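You operate a simulated robot arm through the tools that you are given. There is no shell and no other tool.

The job below is to be done with a simulated two-armed robot. You get a single attempt, and the scene is never put back.

TASK
Finish the carton's broken-off tape along the whole seam.
Fine: draw the bed home, wind the tape holder down to the green mark, push the bed through, fingers clear of the roller, wind the holder two ticks up, bed home.

The check looks at the end state, three seconds after you hand in, the way a careful person would. Anything else that was tipped, shoved, dropped, spilled or broken makes it a failure.

THE ROBOT
Two 7-joint arms with two-finger grippers on one trunk that stands fixed in place. Base frame: the origin is at the foot of the trunk, x ahead of it, y to its left, z up; the work surface is at about z = 0.89. Lengths are in m, angles in rad, forces in N, time in s.
The left shoulder is at [0.021, 0.175, 1.504], the right one opposite. With the tool pointing down near the work surface each hand reaches from about 0.1 to 0.74 m from the base axis, measured 20 degrees to its own side. Payload 2.94 kg a hand.
Tool frame (each hand has its own): the origin (TCP) lies between the finger pads and is the grasp point; the fingertips stand 0.03 m ahead of it; z points along the fingers, y is the line along which they close. The gripper opens to 0.138 m. The gripper's body begins 0.109 m behind the TCP.
Orientation is that of the tool frame in the base frame, as [roll, pitch, yaw] about the fixed x, y, z axes, in that order (R = Rz(yaw) Ry(pitch) Rx(roll)). With the fingers straight down and closing along the base's y, the tool's x points along the base's -x, its y along +y and its z along -z.

THE INTERFACE
- The arms move only by the tool servo_tool. It takes "left_steps", "right_steps" or both (then of equal length, played together; a hand with none holds still); each is a list of rows, each a list of 2 entries, a list of its own where there are three numbers: the shift along the base's x, y, z in m, then the turn, a rotation vector about the base's x, y, z in rad. In form: [[[tx, ty, tz], [ax, ay, az]], ...]. A call has 1 to 20 rows; each row is the pose to reach, as a shift and turn from the pose commanded when the call began. "left_grip" and "right_grip" are, for a hand that has rows, the finger opening in m, from 0 to 0.138, set as the call begins (left out, the last holds). A row lasts 0.2 s, in which the tool goes at most 0.05 m and 0.15 rad; a call with a longer step from one row to the next is refused whole, and so is a gripper value outside its range. Where a pose cannot be reached the arm comes as near as it can. A force on the tool above 70 N (or 10 N above the force at the start of the call, whichever is more), or a blocked arm, ends the call early, and 0.2 s more pass. Each finger halts on what it meets, pressing with about 41 N; the grip force reading is that of the motor and also rises with nothing between the fingers. The clock runs only during rows and for 0.2 s after the last one: add rows that repeat a pose to give the fingers time. The reply holds the time, the measured pose of the TCP, the force on the tool along the base axes, the opening and the grip force, in the units named above and with some noise, with the torque about the TCP (base axes, N m) and any sound that the robot's microphone picked up.
- Cameras (640 x 400 px; columns grow to the right, rows downward): "scene" is now at [0.0476, -0.0385, 1.9772]; the picture's right is [-0.50, -0.87, 0.00], its down [-0.66, 0.38, -0.65] and it looks along [0.57, -0.32, -0.76] (base axes); focal length 330 px, centre (320, 200). "left" rides on the left gripper at [0.071, -0.019, -0.146] in its tool frame; the picture's right is [0.26, 0.97, 0.00], its down [-0.85, 0.23, -0.48] and it looks along [-0.46, 0.13, 0.88] (tool axes); focal length 280 px, centre (320, 200). "right" rides on the right gripper at [0.071, 0.019, -0.146] in its tool frame; the picture's right is [-0.26, 0.97, 0.00], its down [-0.85, -0.23, -0.48] and it looks along [-0.46, -0.12, 0.88] (tool axes); focal length 280 px, centre (320, 200). There is no depth. A picture from a camera that has moved, and an enlarged one, comes with that camera's place and axes in the base frame and with its lens.
- get_image(camera): a new picture of that camera. The clock stands still meanwhile.
- move_column(by): slides the trunk up (or, below 0, down) by that many m; the arms and the scene camera ride with it, the base frame stays. It gives what a move gives, with no picture.
- head_to(pan, tilt): turns the head with the scene camera to pan (to the left, within 2.094 rad either way) and tilt (down, from -0.506 to 1.204), counted from straight ahead of the robot. It gives what a move gives.
- close_up(camera, box): a new picture of the part [left, top, right, bottom] of that camera's present view, enlarged. The clock stands still meanwhile.
- finish_job(): hands the job in; it is judged then, once.

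Nothing tells you positions but the pictures and the camera data. Unless the task says otherwise, let go and move clear before handing in.

The tools are called after "Request:" by a JSON object that holds its "method" and its "body". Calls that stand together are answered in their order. servo_tool: Moves the arms, as the interface text tells. Its arguments: {"type":"object","properties":{"left_steps":{"type":"array"},"left_grip":{"type":"number"},"right_steps":{"type":"array"},"right_grip":{"type":"number"}},"required":[]} The other tools are called the same way: move_column (by) slides the trunk up or down; head_to (pan, tilt) turns the head that bears the scene camera; get_image (camera) takes a picture; close_up (camera, box) takes an enlarged picture of a part of a camera's view; finish_job () hands the job in.

At the start:

```text
clock: 0.0
left_position: [0.4317, -0.0252, 1.5105]
left_tool_rot: [-3.141, -0.002, -3.141]
left_force: [-0.7, 1.1, 0.3]
left_wrist_torque: [-0.01, -0.01, 0.0]
left_opening: 0.138
left_grip_force: 0.1
right_position: [0.4475, -0.5482, 1.5644]
right_tool_rot: [-3.141, 0.003, 3.141]
right_force: [0.0, -0.5, 0.5]
right_wrist_torque: [0.01, 0.04, -0.02]
right_opening: 0.1381
right_grip_force: 0.1
trunk travel left (down, up): [-0.675, 0.059]
head pan, tilt: [-0.522, 0.86]
```

scene: 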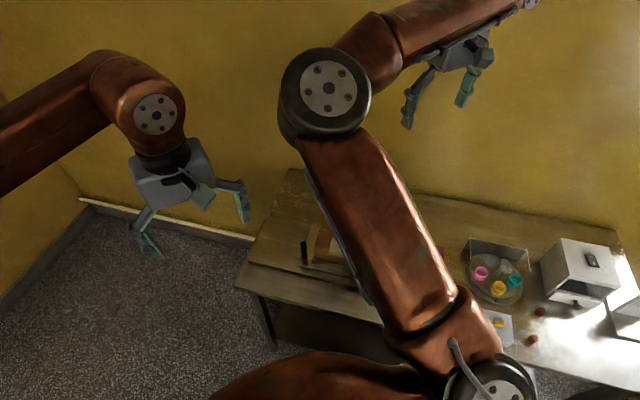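
right: 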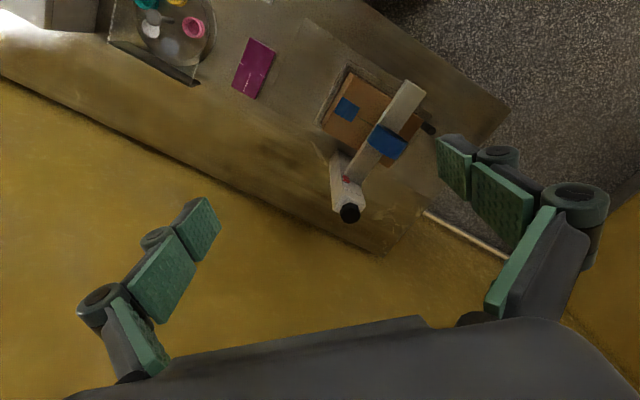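
left: 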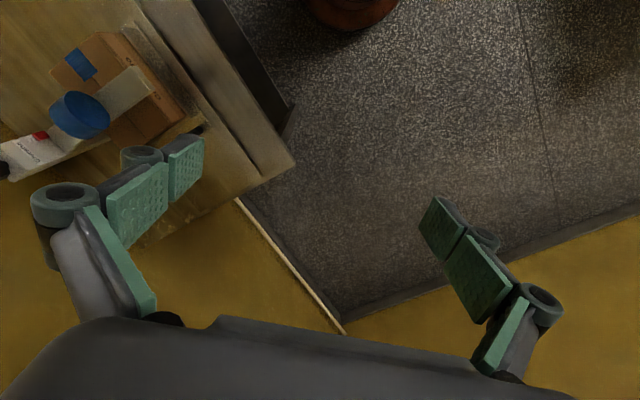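

I see a table to the right front with a carton in a taping device (a column with a crank or knob, a blue tape roll on an arm), a magenta booklet, a tray with cups, and a box. I'll look closer before moving.

Request:
{"method": "close_up", "body": {"camera": "right", "box": [220, 20, 540, 260]}}

Request:
{"method": "close_up", "body": {"camera": "left", "box": [0, 0, 300, 200]}}

Request:
{"method": "close_up", "body": {"camera": "right", "box": [0, 0, 300, 150]}}

Request:
{"method": "close_up", "body": {"camera": "scene", "box": [220, 150, 640, 400]}}

```text
1.67 times, centred on (380, 140) of right
camera zoom: at [0.3757, -0.5279, 1.7103], right [0.26, 0.97, 0.0], down [0.85, -0.23, 0.48], along [0.46, -0.13, -0.88], focal length 467 px, centre (220, 300)
```

zoom: 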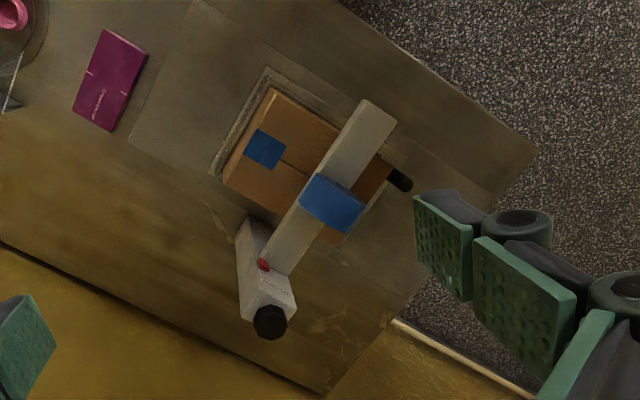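

```text
2.00 times, centred on (150, 100) of left
camera zoom: at [0.361, -0.0469, 1.657], right [-0.26, 0.96, 0.0], down [0.85, 0.23, 0.48], along [0.46, 0.12, -0.88], focal length 561 px, centre (660, 400)
```

zoom: 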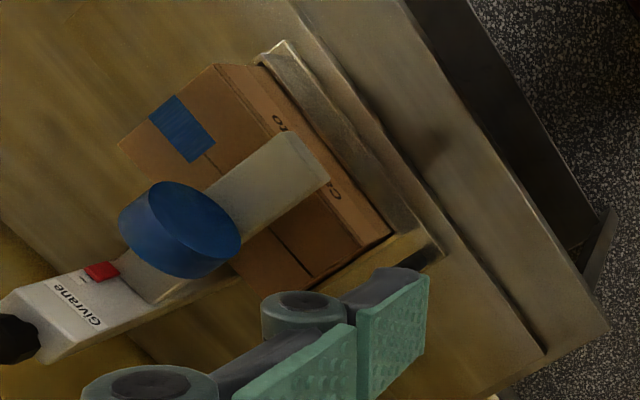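

```text
2.13 times, centred on (150, 75) of right
camera zoom: at [0.3757, -0.5279, 1.7103], right [0.26, 0.97, 0.0], down [0.85, -0.23, 0.48], along [0.46, -0.13, -0.88], focal length 598 px, centre (683, 467)
```

zoom: 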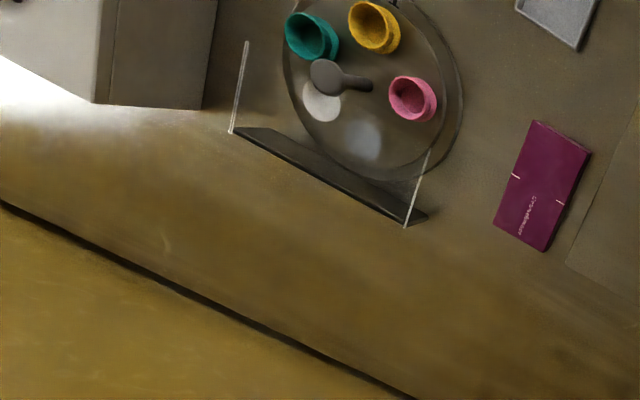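

```text
1.52 times, centred on (430, 275) of scene
camera zoom: at [0.0476, -0.0385, 1.9772], right [-0.5, -0.87, 0.0], down [-0.66, 0.38, -0.65], along [0.57, -0.32, -0.76], focal length 504 px, centre (152, 86)
```

zoom: 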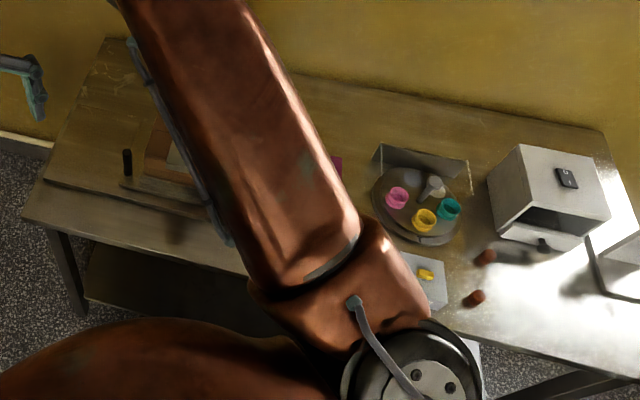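

The device is a bed with a black peg handle, a carton, and a post at the far side carrying the tape arm with a black knob on top. I'll lower the right hand for a closer look.

Request:
{"method": "servo_tool", "body": {"right_steps": [[[0, 0, -0.05], [0, 0, 0]], [[0, 0, -0.1], [0, 0, 0]], [[0, 0, -0.15], [0, 0, 0]], [[0, 0, -0.2], [0, 0, 0]], [[0, 0, -0.24], [0, 0, 0]]]}}

Request:
{"method": "get_image", "body": {"camera": "right"}}

Request:
{"method": "get_image", "body": {"camera": "scene"}}

Request:
{"method": "get_image", "body": {"camera": "left"}}

```text
clock: 1.2
left_position: [0.4315, -0.0271, 1.5113]
left_tool_rot: [-3.141, 0.0, -3.139]
left_force: [0.5, -0.5, 0.1]
left_wrist_torque: [0.06, -0.02, -0.01]
left_opening: 0.1381
left_grip_force: 0.1
right_position: [0.448, -0.5489, 1.324]
right_tool_rot: [-3.139, 0.001, 3.141]
right_force: [-0.3, 0.7, -0.8]
right_wrist_torque: [0.01, -0.02, 0.0]
right_opening: 0.1379
right_grip_force: 0.1
trunk travel left (down, up): [-0.675, 0.059]
head pan, tilt: [-0.522, 0.86]
```

```text
taken
camera right: at [0.3778, -0.5285, 1.4696], right [0.26, 0.97, 0.0], down [0.85, -0.23, 0.48], along [0.46, -0.13, -0.88], focal length 280 px, centre (320, 200)
```

right: 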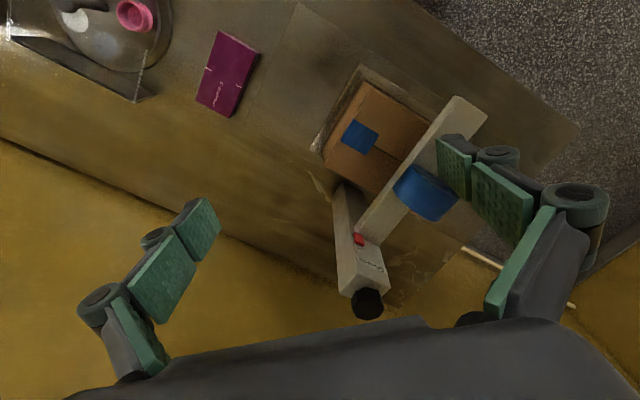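

```text
taken
camera scene: at [0.0479, -0.0389, 1.9772], right [-0.5, -0.87, 0.0], down [-0.66, 0.38, -0.65], along [0.56, -0.32, -0.76], focal length 330 px, centre (320, 200)
```

scene: 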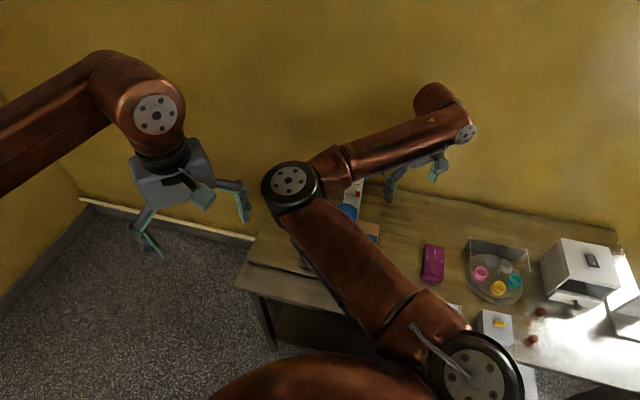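

```text
taken
camera left: at [0.3612, -0.0473, 1.6569], right [-0.26, 0.96, 0.0], down [0.85, 0.23, 0.47], along [0.46, 0.12, -0.88], focal length 280 px, centre (320, 200)
```

left: 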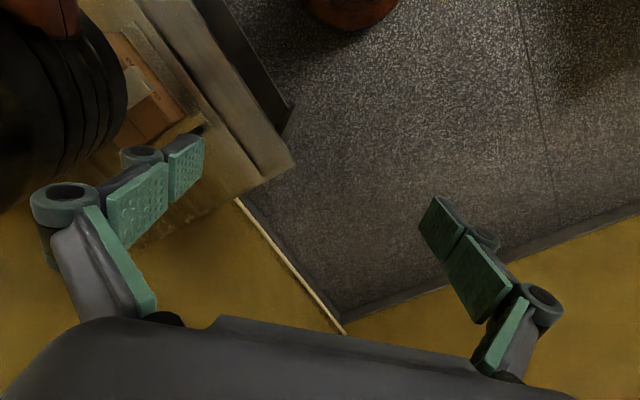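

Request:
{"method": "close_up", "body": {"camera": "right", "box": [290, 140, 450, 330]}}

Request:
{"method": "close_up", "body": {"camera": "right", "box": [280, 40, 500, 180]}}

```text
2.11 times, centred on (370, 235) of right
camera zoom: at [0.3778, -0.5285, 1.4696], right [0.26, 0.97, 0.0], down [0.85, -0.23, 0.48], along [0.46, -0.13, -0.88], focal length 590 px, centre (215, 126)
```

zoom: 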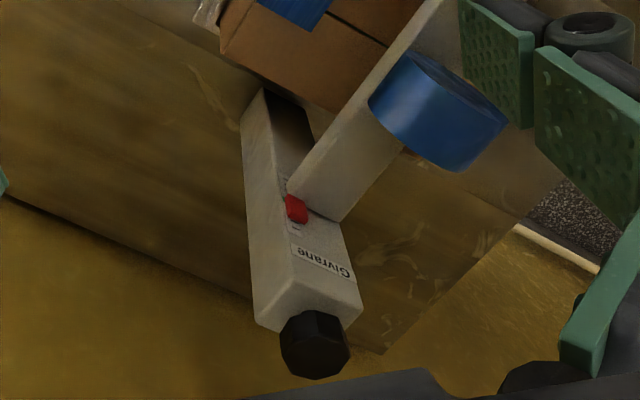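

```text
2.86 times, centred on (390, 110) of right
camera zoom: at [0.3778, -0.5285, 1.4696], right [0.26, 0.97, 0.0], down [0.85, -0.23, 0.48], along [0.46, -0.13, -0.88], focal length 801 px, centre (120, 457)
```

zoom: 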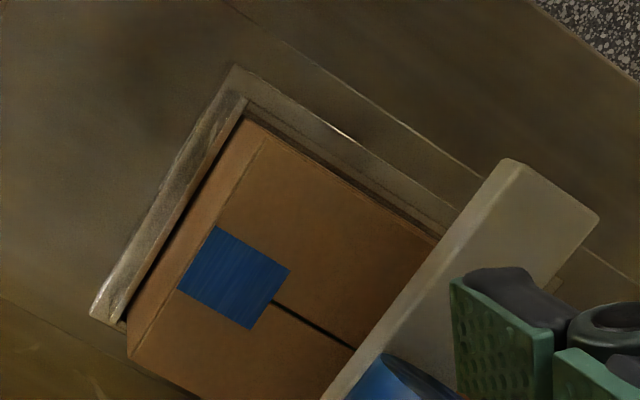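

I need a flatter view of the post's front face, where the red pointer and scale should be. I'll back the right hand away and tilt it to look along the bed at the post.

Request:
{"method": "servo_tool", "body": {"right_steps": [[[-0.03, 0.029, -0.02], [-0.092, -0.093, 0]], [[-0.06, 0.058, -0.04], [-0.184, -0.186, 0]], [[-0.09, 0.087, -0.06], [-0.276, -0.279, 0]], [[-0.12, 0.116, -0.08], [-0.368, -0.372, 0]], [[-0.15, 0.145, -0.1], [-0.46, -0.465, 0]], [[-0.178, 0.175, -0.12], [-0.55, -0.557, 0]]]}}

Request:
{"method": "get_image", "body": {"camera": "right"}}

Request:
{"method": "get_image", "body": {"camera": "scene"}}

```text
clock: 2.8
left_position: [0.4282, -0.0327, 1.5115]
left_tool_rot: [3.139, 0.002, 3.14]
left_force: [-1.2, -0.4, 0.3]
left_wrist_torque: [0.1, -0.08, 0.0]
left_opening: 0.1378
left_grip_force: 0.1
right_position: [0.5068, -0.3548, 1.276]
right_tool_rot: [-2.412, 0.87, -2.785]
right_force: [0.3, 0.1, -0.5]
right_wrist_torque: [-0.03, -0.08, 0.09]
right_opening: 0.1381
right_grip_force: 0.1
right hand out of reach, approached as far as the arm can: row 3, 4, 5, 6
trunk travel left (down, up): [-0.675, 0.059]
head pan, tilt: [-0.522, 0.86]
stopped in row 6 (right hand): the arm was blocked; the commanded pose is now the measured one
```

```text
taken
camera right: at [0.3566, -0.2915, 1.2833], right [0.37, 0.9, -0.22], down [0.1, 0.19, 0.98], along [0.92, -0.38, -0.02], focal length 280 px, centre (320, 200)
```

right: 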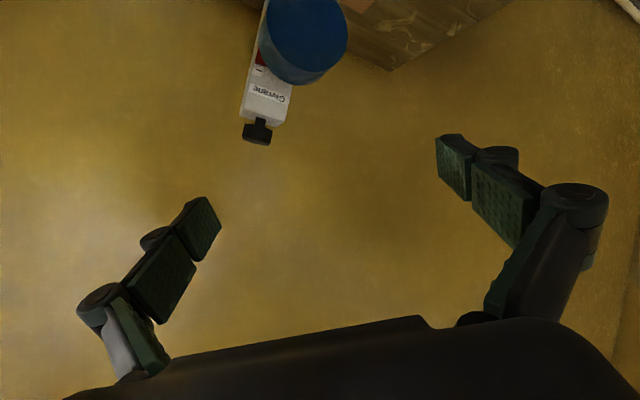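

```text
taken
camera scene: at [0.0424, -0.044, 1.9773], right [-0.5, -0.87, 0.0], down [-0.66, 0.38, -0.65], along [0.57, -0.32, -0.76], focal length 330 px, centre (320, 200)
```

scene: 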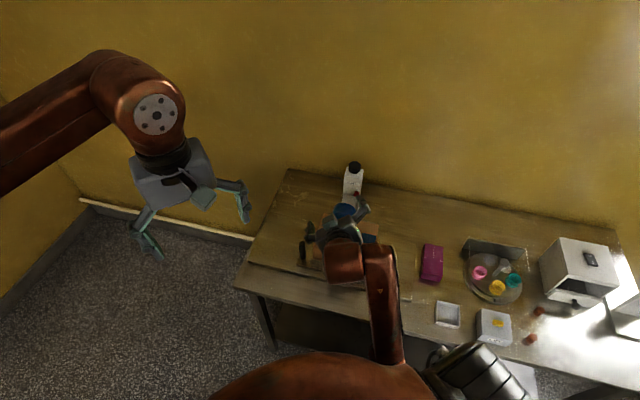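

Request:
{"method": "close_up", "body": {"camera": "scene", "box": [280, 150, 440, 300]}}

Request:
{"method": "close_up", "body": {"camera": "scene", "box": [330, 150, 380, 220]}}

Request:
{"method": "close_up", "body": {"camera": "right", "box": [220, 0, 360, 160]}}

Request:
{"method": "close_up", "body": {"camera": "scene", "box": [420, 210, 640, 400]}}

```text
2.67 times, centred on (360, 225) of scene
camera zoom: at [0.0424, -0.044, 1.9773], right [-0.5, -0.87, 0.0], down [-0.66, 0.38, -0.65], along [0.57, -0.32, -0.76], focal length 881 px, centre (213, 133)
```

zoom: 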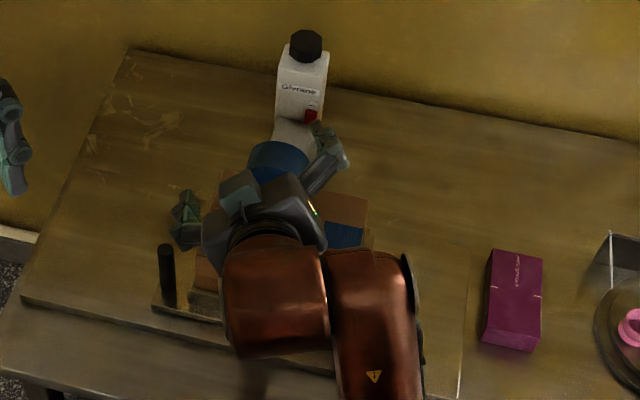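

```text
5.71 times, centred on (355, 185) of scene
camera zoom: at [0.0424, -0.044, 1.9773], right [-0.5, -0.87, 0.0], down [-0.66, 0.38, -0.65], along [0.57, -0.32, -0.76], focal length 1888 px, centre (120, 286)
```

zoom: 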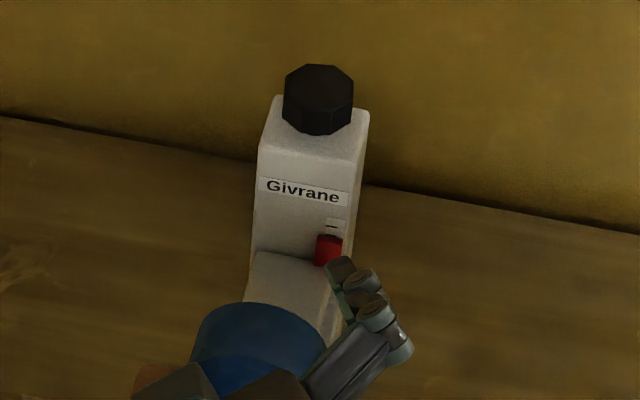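

```text
2.50 times, centred on (290, 80) of right
camera zoom: at [0.3566, -0.2915, 1.2833], right [0.37, 0.9, -0.22], down [0.1, 0.19, 0.98], along [0.92, -0.38, -0.02], focal length 701 px, centre (395, 500)
```

zoom: 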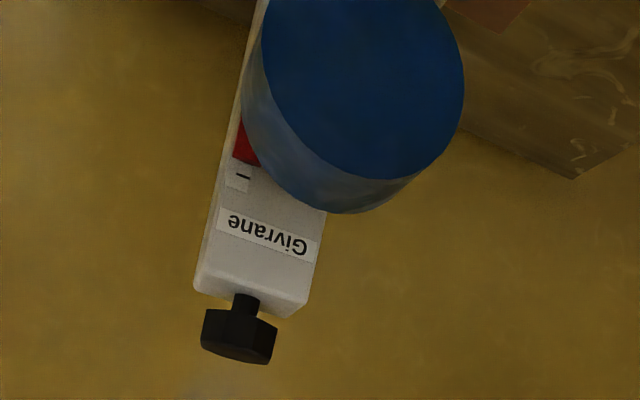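

```text
2.11 times, centred on (530, 305) of scene
camera zoom: at [0.0424, -0.044, 1.9773], right [-0.5, -0.87, 0.0], down [-0.66, 0.38, -0.65], along [0.57, -0.32, -0.76], focal length 696 px, centre (-122, -21)
```

zoom: 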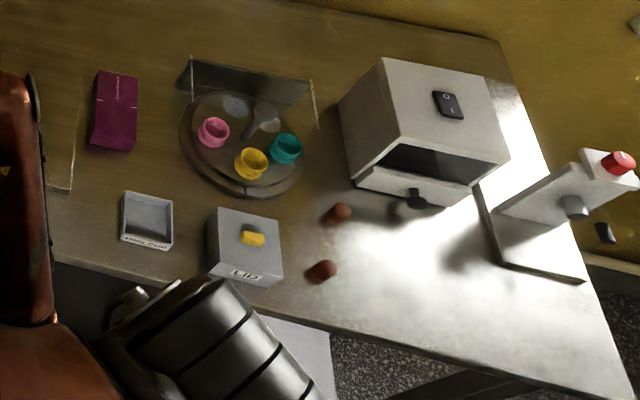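

Request:
{"method": "servo_tool", "body": {"right_steps": [[[0, 0, 0.04], [0.065, 0.117, 0]], [[-0.01, -0.02, 0.08], [0.13, 0.234, 0]], [[-0.03, -0.06, 0.1], [0.195, 0.351, 0]], [[-0.05, -0.1, 0.1], [0.26, 0.468, 0]], [[-0.07, -0.14, 0.1], [0.325, 0.585, 0]], [[-0.09, -0.18, 0.1], [0.39, 0.702, 0]], [[-0.11, -0.22, 0.1], [0.455, 0.819, 0]], [[-0.13, -0.26, 0.1], [0.52, 0.934, 0]], [[-0.16, -0.3, 0.1], [0.52, 0.934, 0]]]}}

Request:
{"method": "get_image", "body": {"camera": "scene"}}

Request:
{"method": "get_image", "body": {"camera": "right"}}

```text
clock: 4.8
left_position: [0.4292, -0.029, 1.5097]
left_tool_rot: [-3.14, 0.001, -3.141]
left_force: [0.4, 0.2, 0.1]
left_wrist_torque: [-0.01, -0.04, 0.04]
left_opening: 0.1378
left_grip_force: 0.1
right_position: [0.3504, -0.6533, 1.373]
right_tool_rot: [3.14, -0.003, -3.131]
right_force: [0.4, -0.2, 0.4]
right_wrist_torque: [0.03, 0.0, 0.0]
right_opening: 0.1378
right_grip_force: 0.0
right hand out of reach, approached as far as the arm can: row 1, 2, 3
trunk travel left (down, up): [-0.675, 0.059]
head pan, tilt: [-0.522, 0.86]
```

```text
taken
camera scene: at [0.0456, -0.0404, 1.9772], right [-0.5, -0.87, 0.0], down [-0.66, 0.38, -0.65], along [0.57, -0.32, -0.76], focal length 330 px, centre (320, 200)
```

scene: 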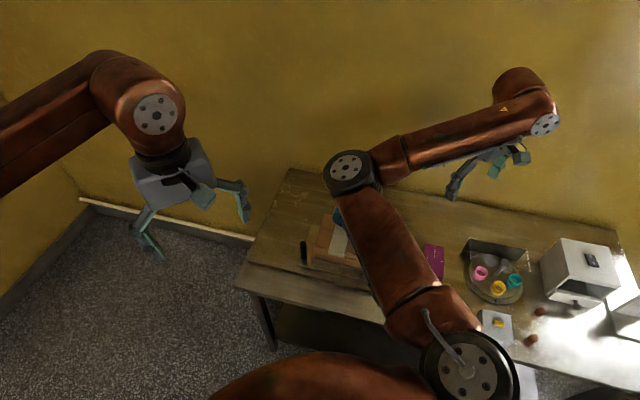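

```text
taken
camera right: at [0.2794, -0.6339, 1.519], right [0.25, 0.97, 0.0], down [0.85, -0.22, 0.47], along [0.46, -0.12, -0.88], focal length 280 px, centre (320, 200)
```

right: 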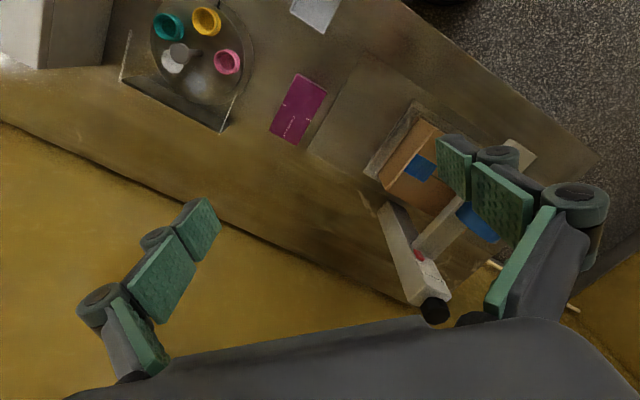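

Request:
{"method": "close_up", "body": {"camera": "right", "box": [370, 190, 470, 330]}}

Request:
{"method": "close_up", "body": {"camera": "right", "box": [340, 80, 560, 260]}}

```text
2.86 times, centred on (420, 260) of right
camera zoom: at [0.2794, -0.6339, 1.519], right [0.25, 0.97, 0.0], down [0.85, -0.22, 0.47], along [0.46, -0.12, -0.88], focal length 801 px, centre (34, 29)
```

zoom: 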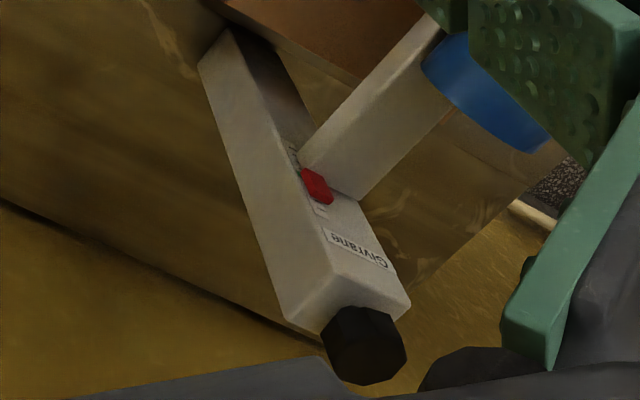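

```text
2.22 times, centred on (450, 170) of right
camera zoom: at [0.2794, -0.6339, 1.519], right [0.25, 0.97, 0.0], down [0.85, -0.22, 0.47], along [0.46, -0.12, -0.88], focal length 623 px, centre (31, 267)
```

zoom: 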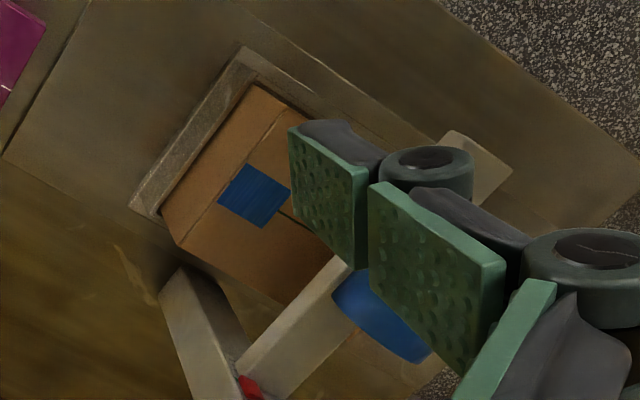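

Request:
{"method": "servo_tool", "body": {"right_steps": [[[0, 0, -0.045], [0.025, -0.1, 0.08]], [[0, 0, -0.09], [0.05, -0.2, 0.16]], [[0, 0, -0.13], [0.075, -0.3, 0.24]], [[0, 0, -0.17], [0.1, -0.4, 0.3]]]}}

Request:
{"method": "get_image", "body": {"camera": "right"}}

Request:
{"method": "get_image", "body": {"camera": "scene"}}

```text
clock: 5.8
left_position: [0.4311, -0.0298, 1.5098]
left_tool_rot: [3.14, -0.001, -3.14]
left_force: [0.3, 0.6, -0.8]
left_wrist_torque: [0.06, -0.02, 0.0]
left_opening: 0.1379
left_grip_force: 0.1
right_position: [0.3497, -0.6532, 1.2022]
right_tool_rot: [3.107, 0.408, -2.835]
right_force: [0.4, -0.5, 0.2]
right_wrist_torque: [0.04, 0.0, 0.01]
right_opening: 0.1378
right_grip_force: 0.1
trunk travel left (down, up): [-0.675, 0.059]
head pan, tilt: [-0.522, 0.86]
```

```text
taken
camera right: at [0.2272, -0.676, 1.3081], right [-0.08, 0.99, 0.14], down [0.64, -0.06, 0.77], along [0.76, 0.15, -0.63], focal length 280 px, centre (320, 200)
```

right: 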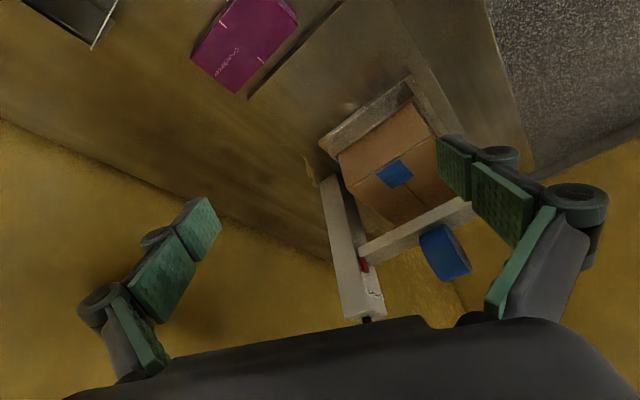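

```text
taken
camera scene: at [0.0469, -0.0415, 1.9772], right [-0.5, -0.87, 0.0], down [-0.66, 0.38, -0.65], along [0.57, -0.32, -0.76], focal length 330 px, centre (320, 200)
```

scene: 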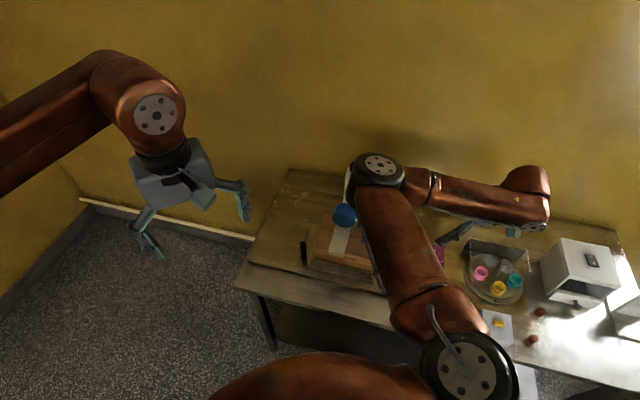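

Request:
{"method": "close_up", "body": {"camera": "right", "box": [320, 190, 400, 320]}}

Request:
{"method": "close_up", "body": {"camera": "right", "box": [310, 60, 500, 300]}}

Request:
{"method": "close_up", "body": {"camera": "scene", "box": [280, 190, 380, 290]}}

```text
3.08 times, centred on (360, 255) of right
camera zoom: at [0.2272, -0.676, 1.3081], right [-0.08, 0.99, 0.14], down [0.64, -0.06, 0.77], along [0.76, 0.15, -0.63], focal length 863 px, centre (197, 31)
```

zoom: 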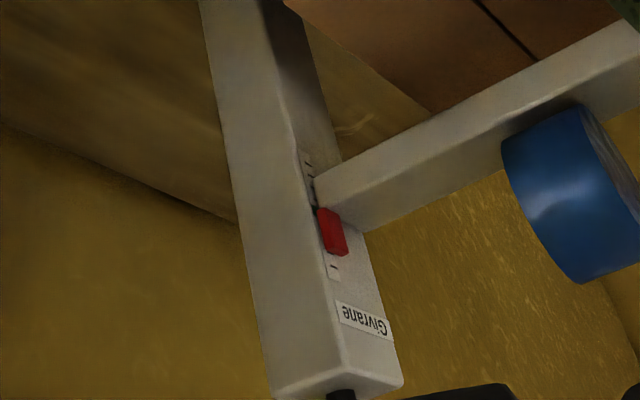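

```text
1.67 times, centred on (405, 180) of right
camera zoom: at [0.2272, -0.676, 1.3081], right [-0.08, 0.99, 0.14], down [0.64, -0.06, 0.77], along [0.76, 0.15, -0.63], focal length 467 px, centre (178, 233)
```

zoom: 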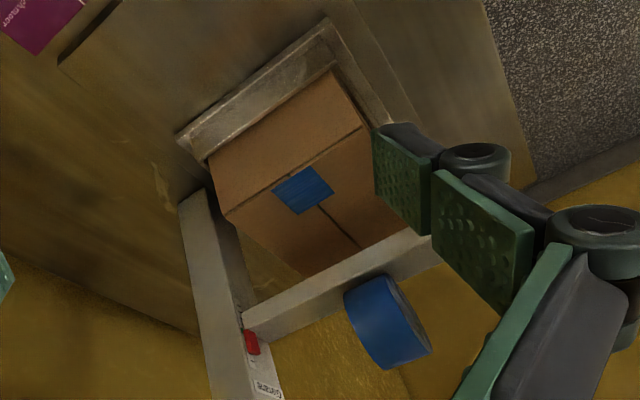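

```text
4.00 times, centred on (330, 240) of scene
camera zoom: at [0.0469, -0.0415, 1.9772], right [-0.5, -0.87, 0.0], down [-0.66, 0.38, -0.65], along [0.57, -0.32, -0.76], focal length 1322 px, centre (280, 40)
```

zoom: 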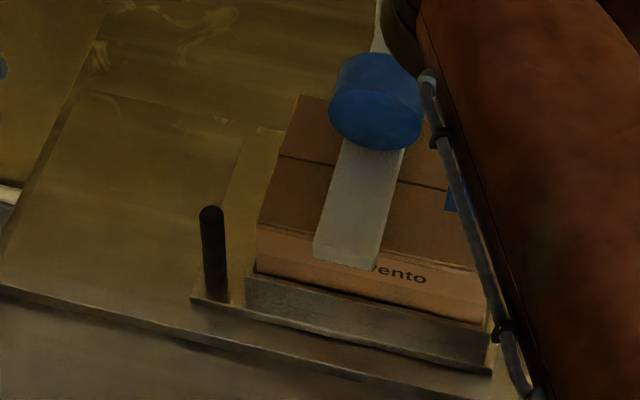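

Request:
{"method": "close_up", "body": {"camera": "right", "box": [350, 225, 380, 265]}}

Request:
{"method": "close_up", "body": {"camera": "right", "box": [355, 255, 385, 290]}}

```text
10.00 times, centred on (365, 245) of right
camera zoom: at [0.2272, -0.676, 1.3081], right [-0.08, 0.99, 0.14], down [0.64, -0.06, 0.77], along [0.76, 0.15, -0.63], focal length 2804 px, centre (-130, -250)
```

zoom: 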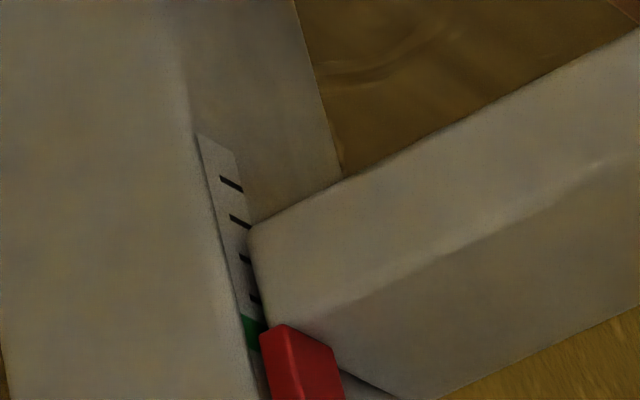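

```text
11.43 times, centred on (370, 272) of right
camera zoom: at [0.2272, -0.676, 1.3081], right [-0.08, 0.99, 0.14], down [0.64, -0.06, 0.77], along [0.76, 0.15, -0.63], focal length 3204 px, centre (-251, -629)
```

zoom: 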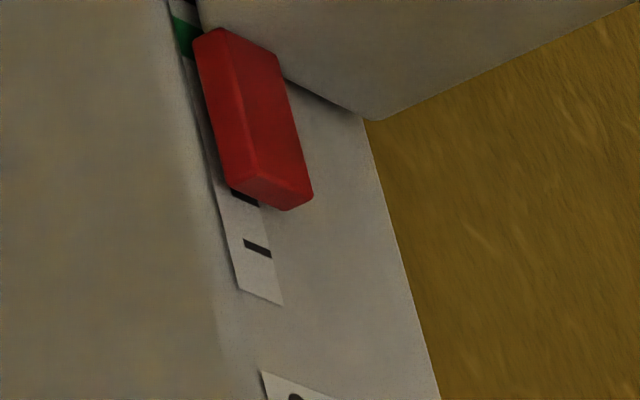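

The scale is clear now. Four ticks lie below the green band, and the red pointer sits a tick or two above it. The peg handle stands near (0.604, -0.296), z 0.91–1.05, and the bed runs along about (0.69, 0.725). Next I'll raise the right hand clear, park the left hand out of the way, and move over the peg.

Request:
{"method": "servo_tool", "body": {"right_steps": [[[0, 0, 0.045], [-0.031, 0.076, 0]], [[0, 0, 0.09], [-0.062, 0.152, 0]], [[0, 0, 0.135], [-0.093, 0.228, 0]], [[0, 0, 0.18], [-0.124, 0.304, 0]], [[0, 0, 0.225], [-0.156, 0.379, 0]]], "left_steps": [[[-0.02, 0.04, 0], [0, 0, 0]], [[-0.04, 0.08, 0], [0, 0, 0]], [[-0.06, 0.12, 0], [0, 0, 0]], [[-0.08, 0.16, 0], [0, 0, 0]], [[-0.1, 0.2, 0], [0, 0, 0]]]}}

Request:
{"method": "servo_tool", "body": {"right_steps": [[[0.025, 0.035, 0], [0, 0, 0.1]], [[0.055, 0.07, 0], [0, 0, 0.2]], [[0.085, 0.105, 0], [0, 0, 0.3]], [[0.115, 0.14, 0], [0, 0, 0.4]], [[0.145, 0.18, 0], [0, 0, 0.505]], [[0.17, 0.22, 0], [0, 0, 0.505]], [[0.195, 0.26, 0], [0, 0, 0.505]], [[0.22, 0.3, 0], [0, 0, 0.505]], [[0.245, 0.34, 0], [0, 0, 0.505]]]}}

Request:
{"method": "get_image", "body": {"camera": "right"}}

Request:
{"method": "get_image", "body": {"camera": "scene"}}

```text
clock: 7.0
left_position: [0.3295, 0.178, 1.5116]
left_tool_rot: [-3.138, 0.003, 3.142]
left_force: [0.6, 0.0, -0.1]
left_wrist_torque: [-0.06, -0.05, -0.01]
left_opening: 0.138
left_grip_force: 0.1
right_position: [0.3466, -0.6467, 1.4324]
right_tool_rot: [-3.14, -0.004, -2.828]
right_force: [-0.2, 0.9, 0.6]
right_wrist_torque: [-0.11, -0.04, 0.02]
right_opening: 0.138
right_grip_force: 0.0
trunk travel left (down, up): [-0.675, 0.059]
head pan, tilt: [-0.522, 0.86]
```

```text
clock: 9.0
left_position: [0.3328, 0.1754, 1.5115]
left_tool_rot: [-3.141, 0.0, -3.14]
left_force: [-0.5, 0.3, 0.0]
left_wrist_torque: [-0.03, 0.04, -0.04]
left_opening: 0.138
left_grip_force: 0.1
right_position: [0.5974, -0.3097, 1.4278]
right_tool_rot: [3.14, -0.004, -2.323]
right_force: [0.2, 0.3, -0.7]
right_wrist_torque: [-0.02, 0.03, 0.04]
right_opening: 0.138
right_grip_force: 0.0
trunk travel left (down, up): [-0.675, 0.059]
head pan, tilt: [-0.522, 0.86]
```

```text
taken
camera right: at [0.5355, -0.3465, 1.5729], right [-0.52, 0.85, 0.0], down [0.75, 0.46, 0.47], along [0.4, 0.25, -0.88], focal length 280 px, centre (320, 200)
```

right: 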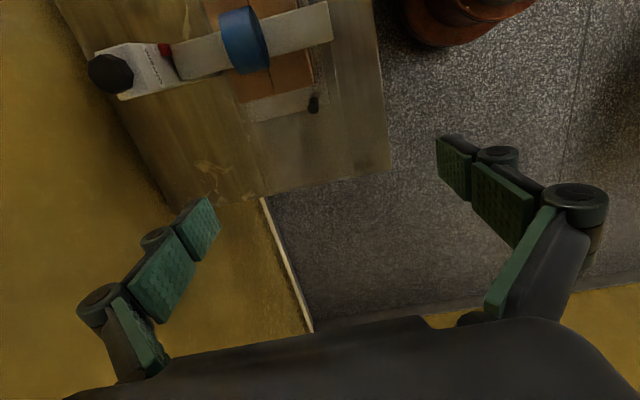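

```text
taken
camera scene: at [0.0486, -0.0365, 1.9772], right [-0.5, -0.87, 0.0], down [-0.66, 0.38, -0.65], along [0.56, -0.33, -0.76], focal length 330 px, centre (320, 200)
```

scene: 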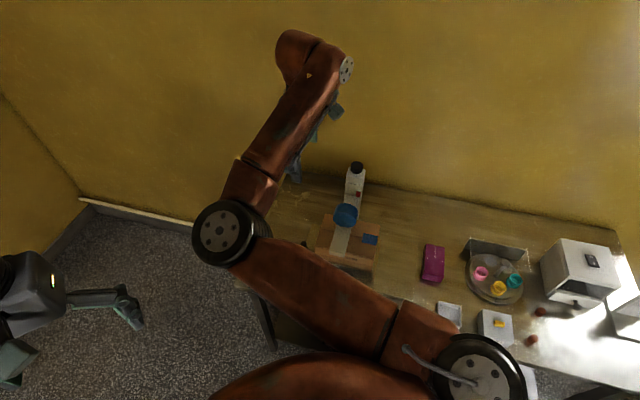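

The scene camera now sees the whole device. I'll zoom in on it.

Request:
{"method": "close_up", "body": {"camera": "scene", "box": [290, 150, 400, 280]}}

Request:
{"method": "close_up", "body": {"camera": "right", "box": [80, 0, 400, 200]}}

Request:
{"method": "close_up", "body": {"camera": "scene", "box": [340, 155, 370, 205]}}

```text
3.08 times, centred on (345, 215) of scene
camera zoom: at [0.0486, -0.0365, 1.9772], right [-0.5, -0.87, 0.0], down [-0.66, 0.38, -0.65], along [0.56, -0.33, -0.76], focal length 1017 px, centre (243, 154)
```

zoom: 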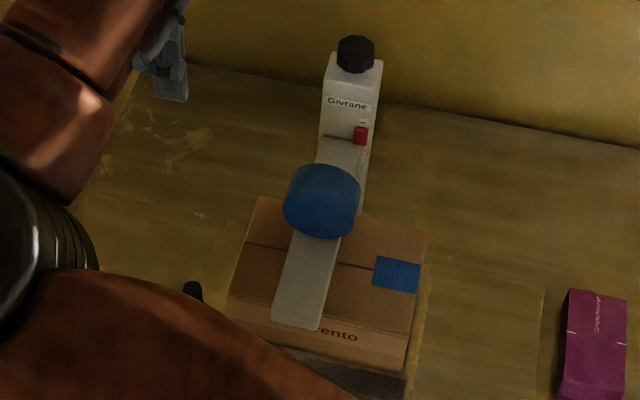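

```text
2.00 times, centred on (240, 100) of right
camera zoom: at [0.5355, -0.3465, 1.5729], right [-0.52, 0.85, 0.0], down [0.75, 0.46, 0.47], along [0.4, 0.25, -0.88], focal length 561 px, centre (480, 400)
```

zoom: 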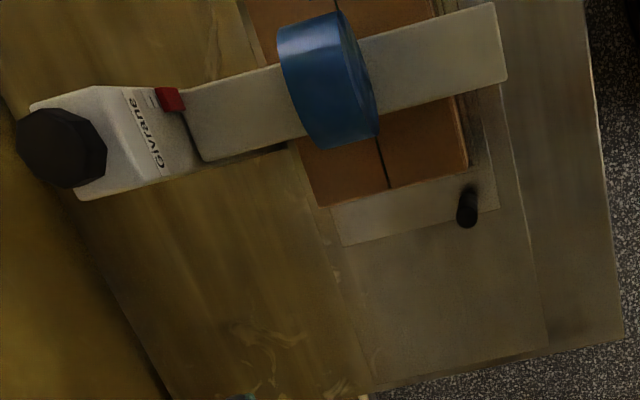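

```text
8.00 times, centred on (355, 180) of scene
camera zoom: at [0.0486, -0.0365, 1.9772], right [-0.5, -0.87, 0.0], down [-0.66, 0.38, -0.65], along [0.56, -0.33, -0.76], focal length 2643 px, centre (40, 360)
```

zoom: 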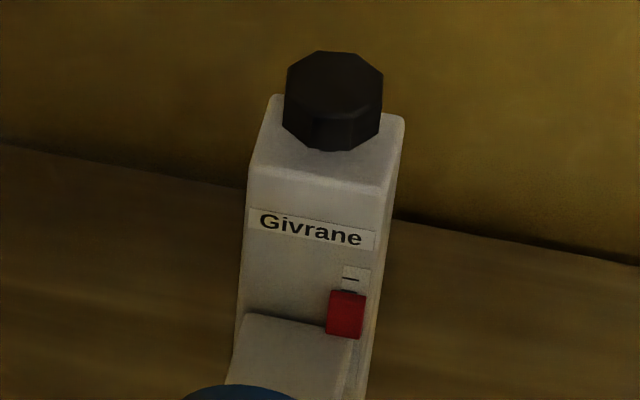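

Request:
{"method": "move_column", "body": {"by": -0.2}}

Request:
{"method": "get_image", "body": {"camera": "right"}}

Request:
{"method": "get_image", "body": {"camera": "scene"}}

```text
clock: 11.2
left_position: [0.3316, 0.1743, 1.3109]
left_tool_rot: [-3.14, 0.0, -3.14]
left_force: [0.3, -0.3, 0.4]
left_wrist_torque: [0.0, -0.01, -0.01]
left_opening: 0.1381
left_grip_force: 0.1
right_position: [0.5949, -0.3114, 1.2296]
right_tool_rot: [3.14, -0.003, -2.322]
right_force: [-0.4, 0.1, 0.7]
right_wrist_torque: [0.04, -0.03, 0.04]
right_opening: 0.1383
right_grip_force: 0.0
trunk travel left (down, up): [-0.475, 0.259]
head pan, tilt: [-0.522, 0.86]
```

```text
taken
camera right: at [0.5327, -0.3489, 1.3758], right [-0.53, 0.85, 0.0], down [0.75, 0.46, 0.47], along [0.4, 0.25, -0.88], focal length 280 px, centre (320, 200)
```

right: 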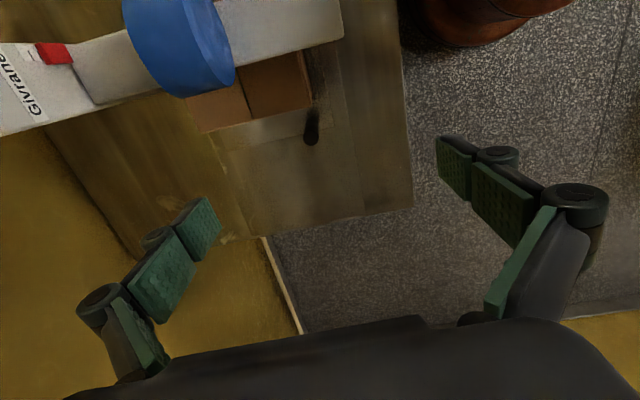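

```text
taken
camera scene: at [0.067, -0.0378, 1.7777], right [-0.5, -0.87, 0.0], down [-0.66, 0.38, -0.65], along [0.57, -0.32, -0.76], focal length 330 px, centre (320, 200)
```

scene: 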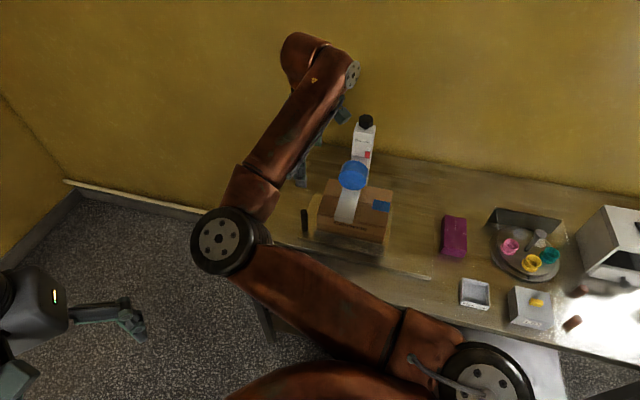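

The peg works out at about (0.62, -0.308) from the hand camera. I'll centre over it, descend part way, and check alignment.

Request:
{"method": "servo_tool", "body": {"right_steps": [[[0.0256, 0.0035, 0], [0, 0, 0]], [[0.0256, 0.0035, -0.04], [0, 0, 0]], [[0.0256, 0.0035, -0.08], [0, 0, 0]], [[0.0256, 0.0035, -0.12], [0, 0, 0]], [[0.0256, 0.0035, -0.12], [0, 0, 0]]], "right_grip": 0.09}}

Request:
{"method": "get_image", "body": {"camera": "right"}}

Request:
{"method": "close_up", "body": {"camera": "scene", "box": [280, 100, 440, 280]}}

```text
clock: 12.4
left_position: [0.3306, 0.1737, 1.3111]
left_tool_rot: [-3.139, 0.0, -3.141]
left_force: [-0.3, 0.1, -0.1]
left_wrist_torque: [0.01, 0.01, -0.01]
left_opening: 0.1381
left_grip_force: 0.1
right_position: [0.6202, -0.3077, 1.112]
right_tool_rot: [3.139, -0.004, -2.326]
right_force: [0.7, -0.1, -0.6]
right_wrist_torque: [-0.03, -0.02, 0.01]
right_opening: 0.0903
right_grip_force: 0.0
trunk travel left (down, up): [-0.475, 0.259]
head pan, tilt: [-0.522, 0.86]
```

```text
taken
camera right: at [0.558, -0.3459, 1.2575], right [-0.53, 0.85, 0.0], down [0.75, 0.46, 0.47], along [0.4, 0.25, -0.88], focal length 280 px, centre (320, 200)
```

right: 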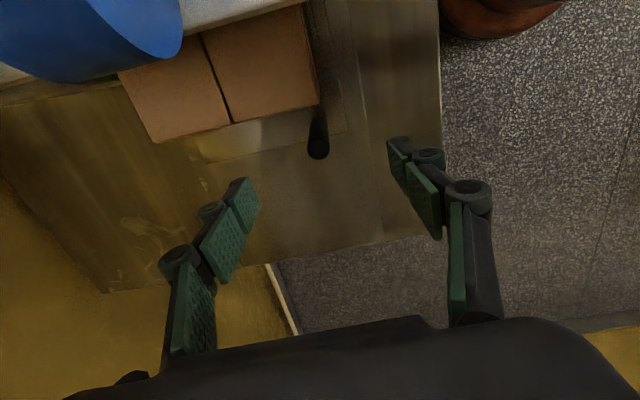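

```text
2.22 times, centred on (360, 190) of scene
camera zoom: at [0.0669, -0.0374, 1.7776], right [-0.5, -0.87, 0.0], down [-0.66, 0.38, -0.65], along [0.57, -0.32, -0.76], focal length 734 px, centre (231, 222)
```

zoom: 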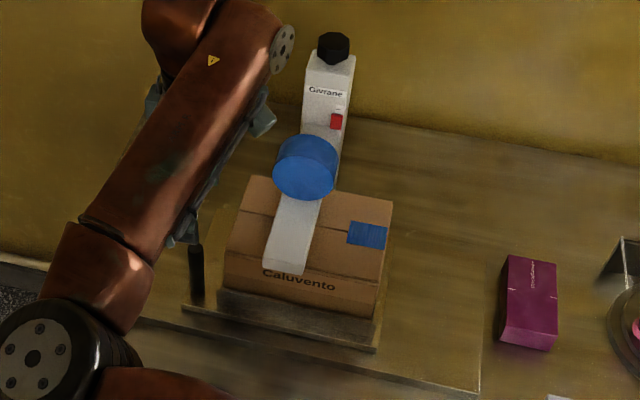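

Request:
{"method": "servo_tool", "body": {"right_steps": [[[0, 0, -0.04], [0, 0, 0]], [[0, 0, -0.08], [0, 0, 0]], [[0, 0, -0.092], [0, 0, 0]]]}}

Request:
{"method": "servo_tool", "body": {"right_steps": [[[0, 0, 0], [0, 0, 0]], [[0, 0, 0], [0, 0, 0]], [[0, 0, 0], [0, 0, 0]], [[0, 0, 0], [0, 0, 0]], [[0, 0, 0], [0, 0, 0]], [[0, 0, 0], [0, 0, 0]], [[0, 0, 0], [0, 0, 0]]], "right_grip": 0.0}}

Request:
{"method": "get_image", "body": {"camera": "right"}}

```text
clock: 13.2
left_position: [0.3302, 0.174, 1.3095]
left_tool_rot: [-3.14, 0.0, -3.139]
left_force: [-0.1, 0.7, 0.1]
left_wrist_torque: [0.0, 0.0, 0.03]
left_opening: 0.1379
left_grip_force: 0.0
right_position: [0.6193, -0.3099, 1.0198]
right_tool_rot: [3.14, -0.001, -2.327]
right_force: [0.4, 0.7, -0.3]
right_wrist_torque: [0.0, 0.02, -0.01]
right_opening: 0.0901
right_grip_force: 0.1
trunk travel left (down, up): [-0.475, 0.259]
head pan, tilt: [-0.522, 0.86]
```

```text
clock: 14.8
left_position: [0.3329, 0.1723, 1.31]
left_tool_rot: [3.14, -0.002, -3.14]
left_force: [0.6, 0.1, 0.6]
left_wrist_torque: [0.0, 0.0, -0.01]
left_opening: 0.1381
left_grip_force: 0.1
right_position: [0.622, -0.3111, 1.0196]
right_tool_rot: [3.141, -0.006, -2.326]
right_force: [15.0, -11.5, 1.0]
right_wrist_torque: [-0.37, -0.4, -0.13]
right_opening: 0.0213
right_grip_force: 44.8
trunk travel left (down, up): [-0.475, 0.259]
head pan, tilt: [-0.522, 0.86]
```

```text
taken
camera right: at [0.5601, -0.3488, 1.1645], right [-0.52, 0.85, 0.0], down [0.75, 0.46, 0.47], along [0.4, 0.25, -0.88], focal length 280 px, centre (320, 200)
```

right: 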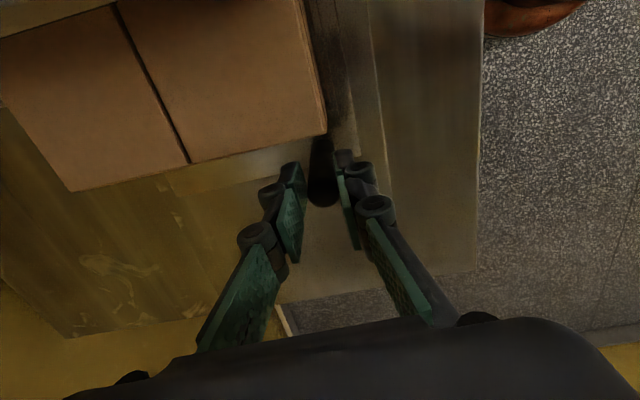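

The peg is gripped (opening 0.021). I'll now draw the bed toward home (+u), watching the force.

Request:
{"method": "servo_tool", "body": {"right_steps": [[[0.003, -0.003, 0], [0, 0, 0]], [[0.0099, 0.0043, 0], [0, 0, 0]], [[0.0168, 0.0115, 0], [0, 0, 0]], [[0.0236, 0.0188, 0], [0, 0, 0]], [[0.0305, 0.026, 0], [0, 0, 0]]]}}

Request:
{"method": "close_up", "body": {"camera": "scene", "box": [280, 100, 440, 280]}}

```text
clock: 16.0
left_position: [0.3295, 0.1733, 1.3107]
left_tool_rot: [-3.138, 0.0, -3.14]
left_force: [-0.1, 0.1, 0.6]
left_wrist_torque: [-0.04, -0.01, -0.01]
left_opening: 0.1381
left_grip_force: 0.0
right_position: [0.6515, -0.2817, 1.0193]
right_tool_rot: [3.142, 0.0, -2.323]
right_force: [3.7, -5.4, 13.9]
right_wrist_torque: [-0.68, 0.51, -0.03]
right_opening: 0.0213
right_grip_force: 44.9
trunk travel left (down, up): [-0.475, 0.259]
head pan, tilt: [-0.522, 0.86]
```

```text
2.22 times, centred on (360, 190) of scene
camera zoom: at [0.0666, -0.0378, 1.7776], right [-0.5, -0.87, 0.0], down [-0.66, 0.38, -0.65], along [0.57, -0.32, -0.76], focal length 734 px, centre (231, 222)
```

zoom: 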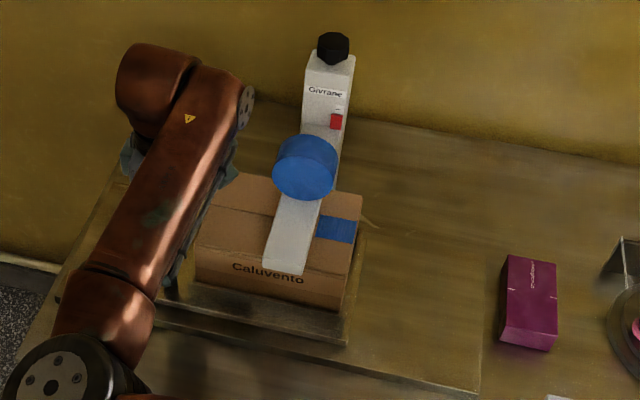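

The bed moves freely. I'll continue pulling.

Request:
{"method": "servo_tool", "body": {"right_steps": [[[0.0069, 0.0073, 0], [0, 0, 0]], [[0.0138, 0.0145, 0], [0, 0, 0]], [[0.0206, 0.0218, 0], [0, 0, 0]], [[0.0275, 0.029, 0], [0, 0, 0]], [[0.0344, 0.0363, 0], [0, 0, 0]], [[0.0413, 0.0435, 0], [0, 0, 0]], [[0.0482, 0.0508, 0], [0, 0, 0]]]}}

Request:
{"method": "close_up", "body": {"camera": "scene", "box": [280, 100, 440, 280]}}

```text
clock: 17.6
left_position: [0.3305, 0.1716, 1.3119]
left_tool_rot: [3.141, 0.0, -3.139]
left_force: [-0.1, -0.5, 0.1]
left_wrist_torque: [0.01, 0.01, -0.03]
left_opening: 0.1379
left_grip_force: 0.0
right_position: [0.6997, -0.2334, 1.0193]
right_tool_rot: [-3.142, -0.003, -2.326]
right_force: [13.3, -15.6, 20.6]
right_wrist_torque: [-0.47, -0.3, -0.15]
right_opening: 0.0213
right_grip_force: 44.9
trunk travel left (down, up): [-0.475, 0.259]
head pan, tilt: [-0.522, 0.86]
```

```text
2.22 times, centred on (360, 190) of scene
camera zoom: at [0.0669, -0.0396, 1.7776], right [-0.5, -0.87, 0.0], down [-0.66, 0.38, -0.65], along [0.57, -0.32, -0.76], focal length 734 px, centre (231, 222)
```

zoom: 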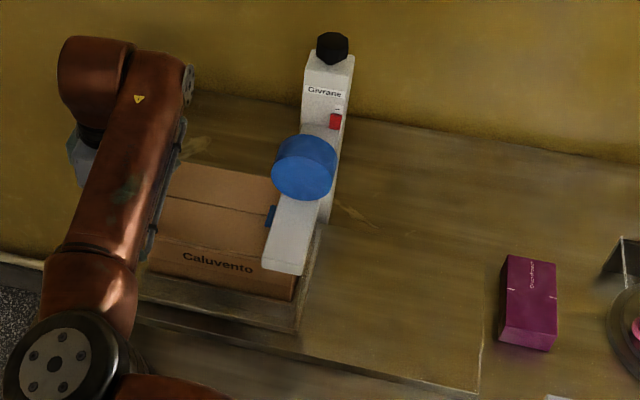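

Request:
{"method": "servo_tool", "body": {"right_steps": [[[0.0042, -0.0043, 0.001], [0, 0, 0]], [[0.0114, 0.0026, 0.002], [0, 0, 0]], [[0.0186, 0.0095, 0.002], [0, 0, 0]], [[0.0258, 0.0164, 0.002], [0, 0, 0]], [[0.033, 0.0233, 0.002], [0, 0, 0]]]}}

Request:
{"method": "close_up", "body": {"camera": "scene", "box": [260, 100, 440, 280]}}

```text
clock: 18.8
left_position: [0.3293, 0.1745, 1.3094]
left_tool_rot: [-3.137, 0.0, -3.138]
left_force: [0.0, -1.2, -0.8]
left_wrist_torque: [0.0, -0.02, 0.01]
left_opening: 0.1383
left_grip_force: 0.1
right_position: [0.729, -0.2043, 1.0186]
right_tool_rot: [3.134, -0.005, -2.32]
right_force: [-15.3, 13.9, 2.0]
right_wrist_torque: [0.36, 0.67, 0.27]
right_opening: 0.0211
right_grip_force: 44.8
trunk travel left (down, up): [-0.475, 0.259]
head pan, tilt: [-0.522, 0.86]
```

```text
2.22 times, centred on (350, 190) of scene
camera zoom: at [0.0649, -0.0355, 1.7776], right [-0.5, -0.87, 0.0], down [-0.66, 0.38, -0.65], along [0.57, -0.33, -0.76], focal length 734 px, centre (253, 222)
```

zoom: 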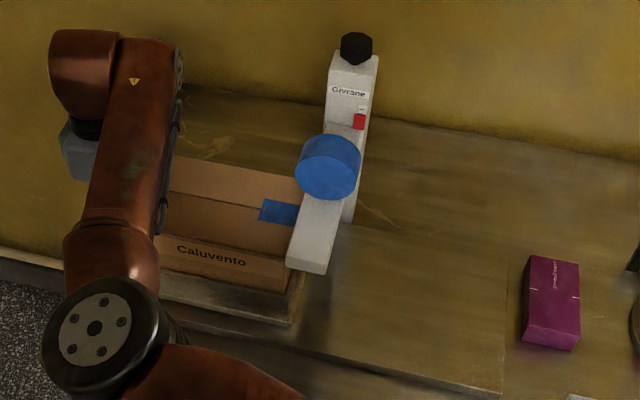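

Request:
{"method": "servo_tool", "body": {"right_steps": [[[-0.003, 0.003, 0], [0, 0, 0]], [[0.0041, 0.0101, 0], [0, 0, 0]], [[0.0111, 0.0171, 0], [0, 0, 0]], [[0.0182, 0.0242, 0], [0, 0, 0]], [[0.0253, 0.0313, 0], [0, 0, 0]], [[0.0324, 0.0384, 0], [0, 0, 0]]]}}

Request:
{"method": "close_up", "body": {"camera": "scene", "box": [240, 100, 440, 280]}}

```text
clock: 20.2
left_position: [0.3274, 0.1727, 1.3115]
left_tool_rot: [-3.142, 0.001, -3.139]
left_force: [1.1, -0.6, -0.4]
left_wrist_torque: [-0.01, -0.02, 0.02]
left_opening: 0.138
left_grip_force: 0.0
right_position: [0.7595, -0.1729, 1.0221]
right_tool_rot: [3.137, -0.006, -2.326]
right_force: [-34.8, -14.1, -3.2]
right_wrist_torque: [-0.57, 1.11, -0.11]
right_opening: 0.0216
right_grip_force: 44.4
trunk travel left (down, up): [-0.475, 0.259]
head pan, tilt: [-0.522, 0.86]
```

```text
2.22 times, centred on (340, 190) of scene
camera zoom: at [0.0627, -0.0401, 1.7777], right [-0.5, -0.87, 0.0], down [-0.66, 0.38, -0.65], along [0.57, -0.32, -0.76], focal length 734 px, centre (276, 222)
```

zoom: 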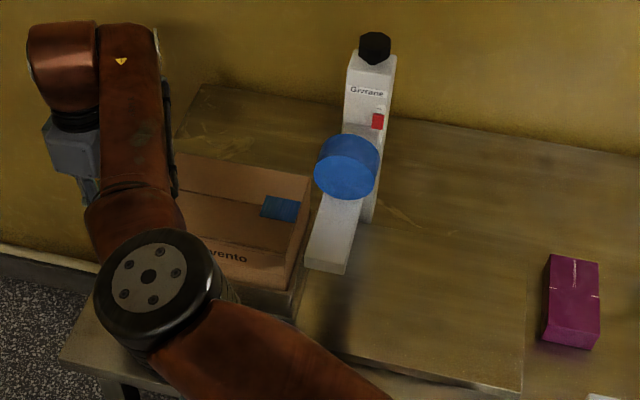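

Request:
{"method": "servo_tool", "body": {"right_steps": [[[0.0035, 0.0035, 0], [0, 0, 0]], [[0.0035, 0.0035, 0], [0, 0, 0]]]}}

Request:
{"method": "get_image", "body": {"camera": "right"}}

```text
clock: 20.8
left_position: [0.3316, 0.173, 1.3106]
left_tool_rot: [3.14, 0.0, -3.141]
left_force: [0.4, 0.4, -0.1]
left_wrist_torque: [0.05, -0.08, 0.05]
left_opening: 0.1381
left_grip_force: 0.0
right_position: [0.7689, -0.1652, 1.0228]
right_tool_rot: [3.141, 0.001, -2.323]
right_force: [1.4, 2.5, -1.3]
right_wrist_torque: [0.03, -0.14, -0.01]
right_opening: 0.0003
right_grip_force: 28.6
trunk travel left (down, up): [-0.475, 0.259]
head pan, tilt: [-0.522, 0.86]
```

```text
taken
camera right: at [0.7058, -0.2039, 1.1676], right [-0.53, 0.85, 0.0], down [0.75, 0.46, 0.48], along [0.41, 0.25, -0.88], focal length 280 px, centre (320, 200)
```

right: 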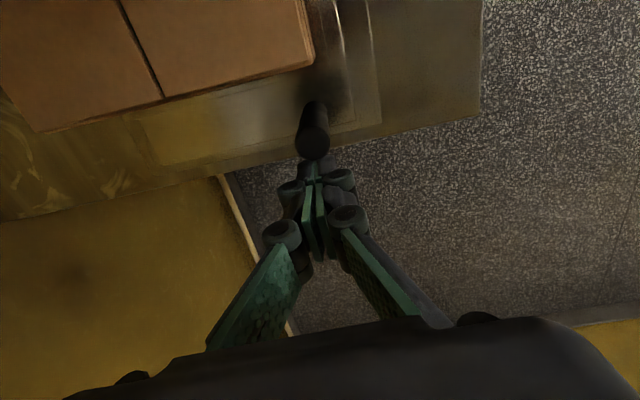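

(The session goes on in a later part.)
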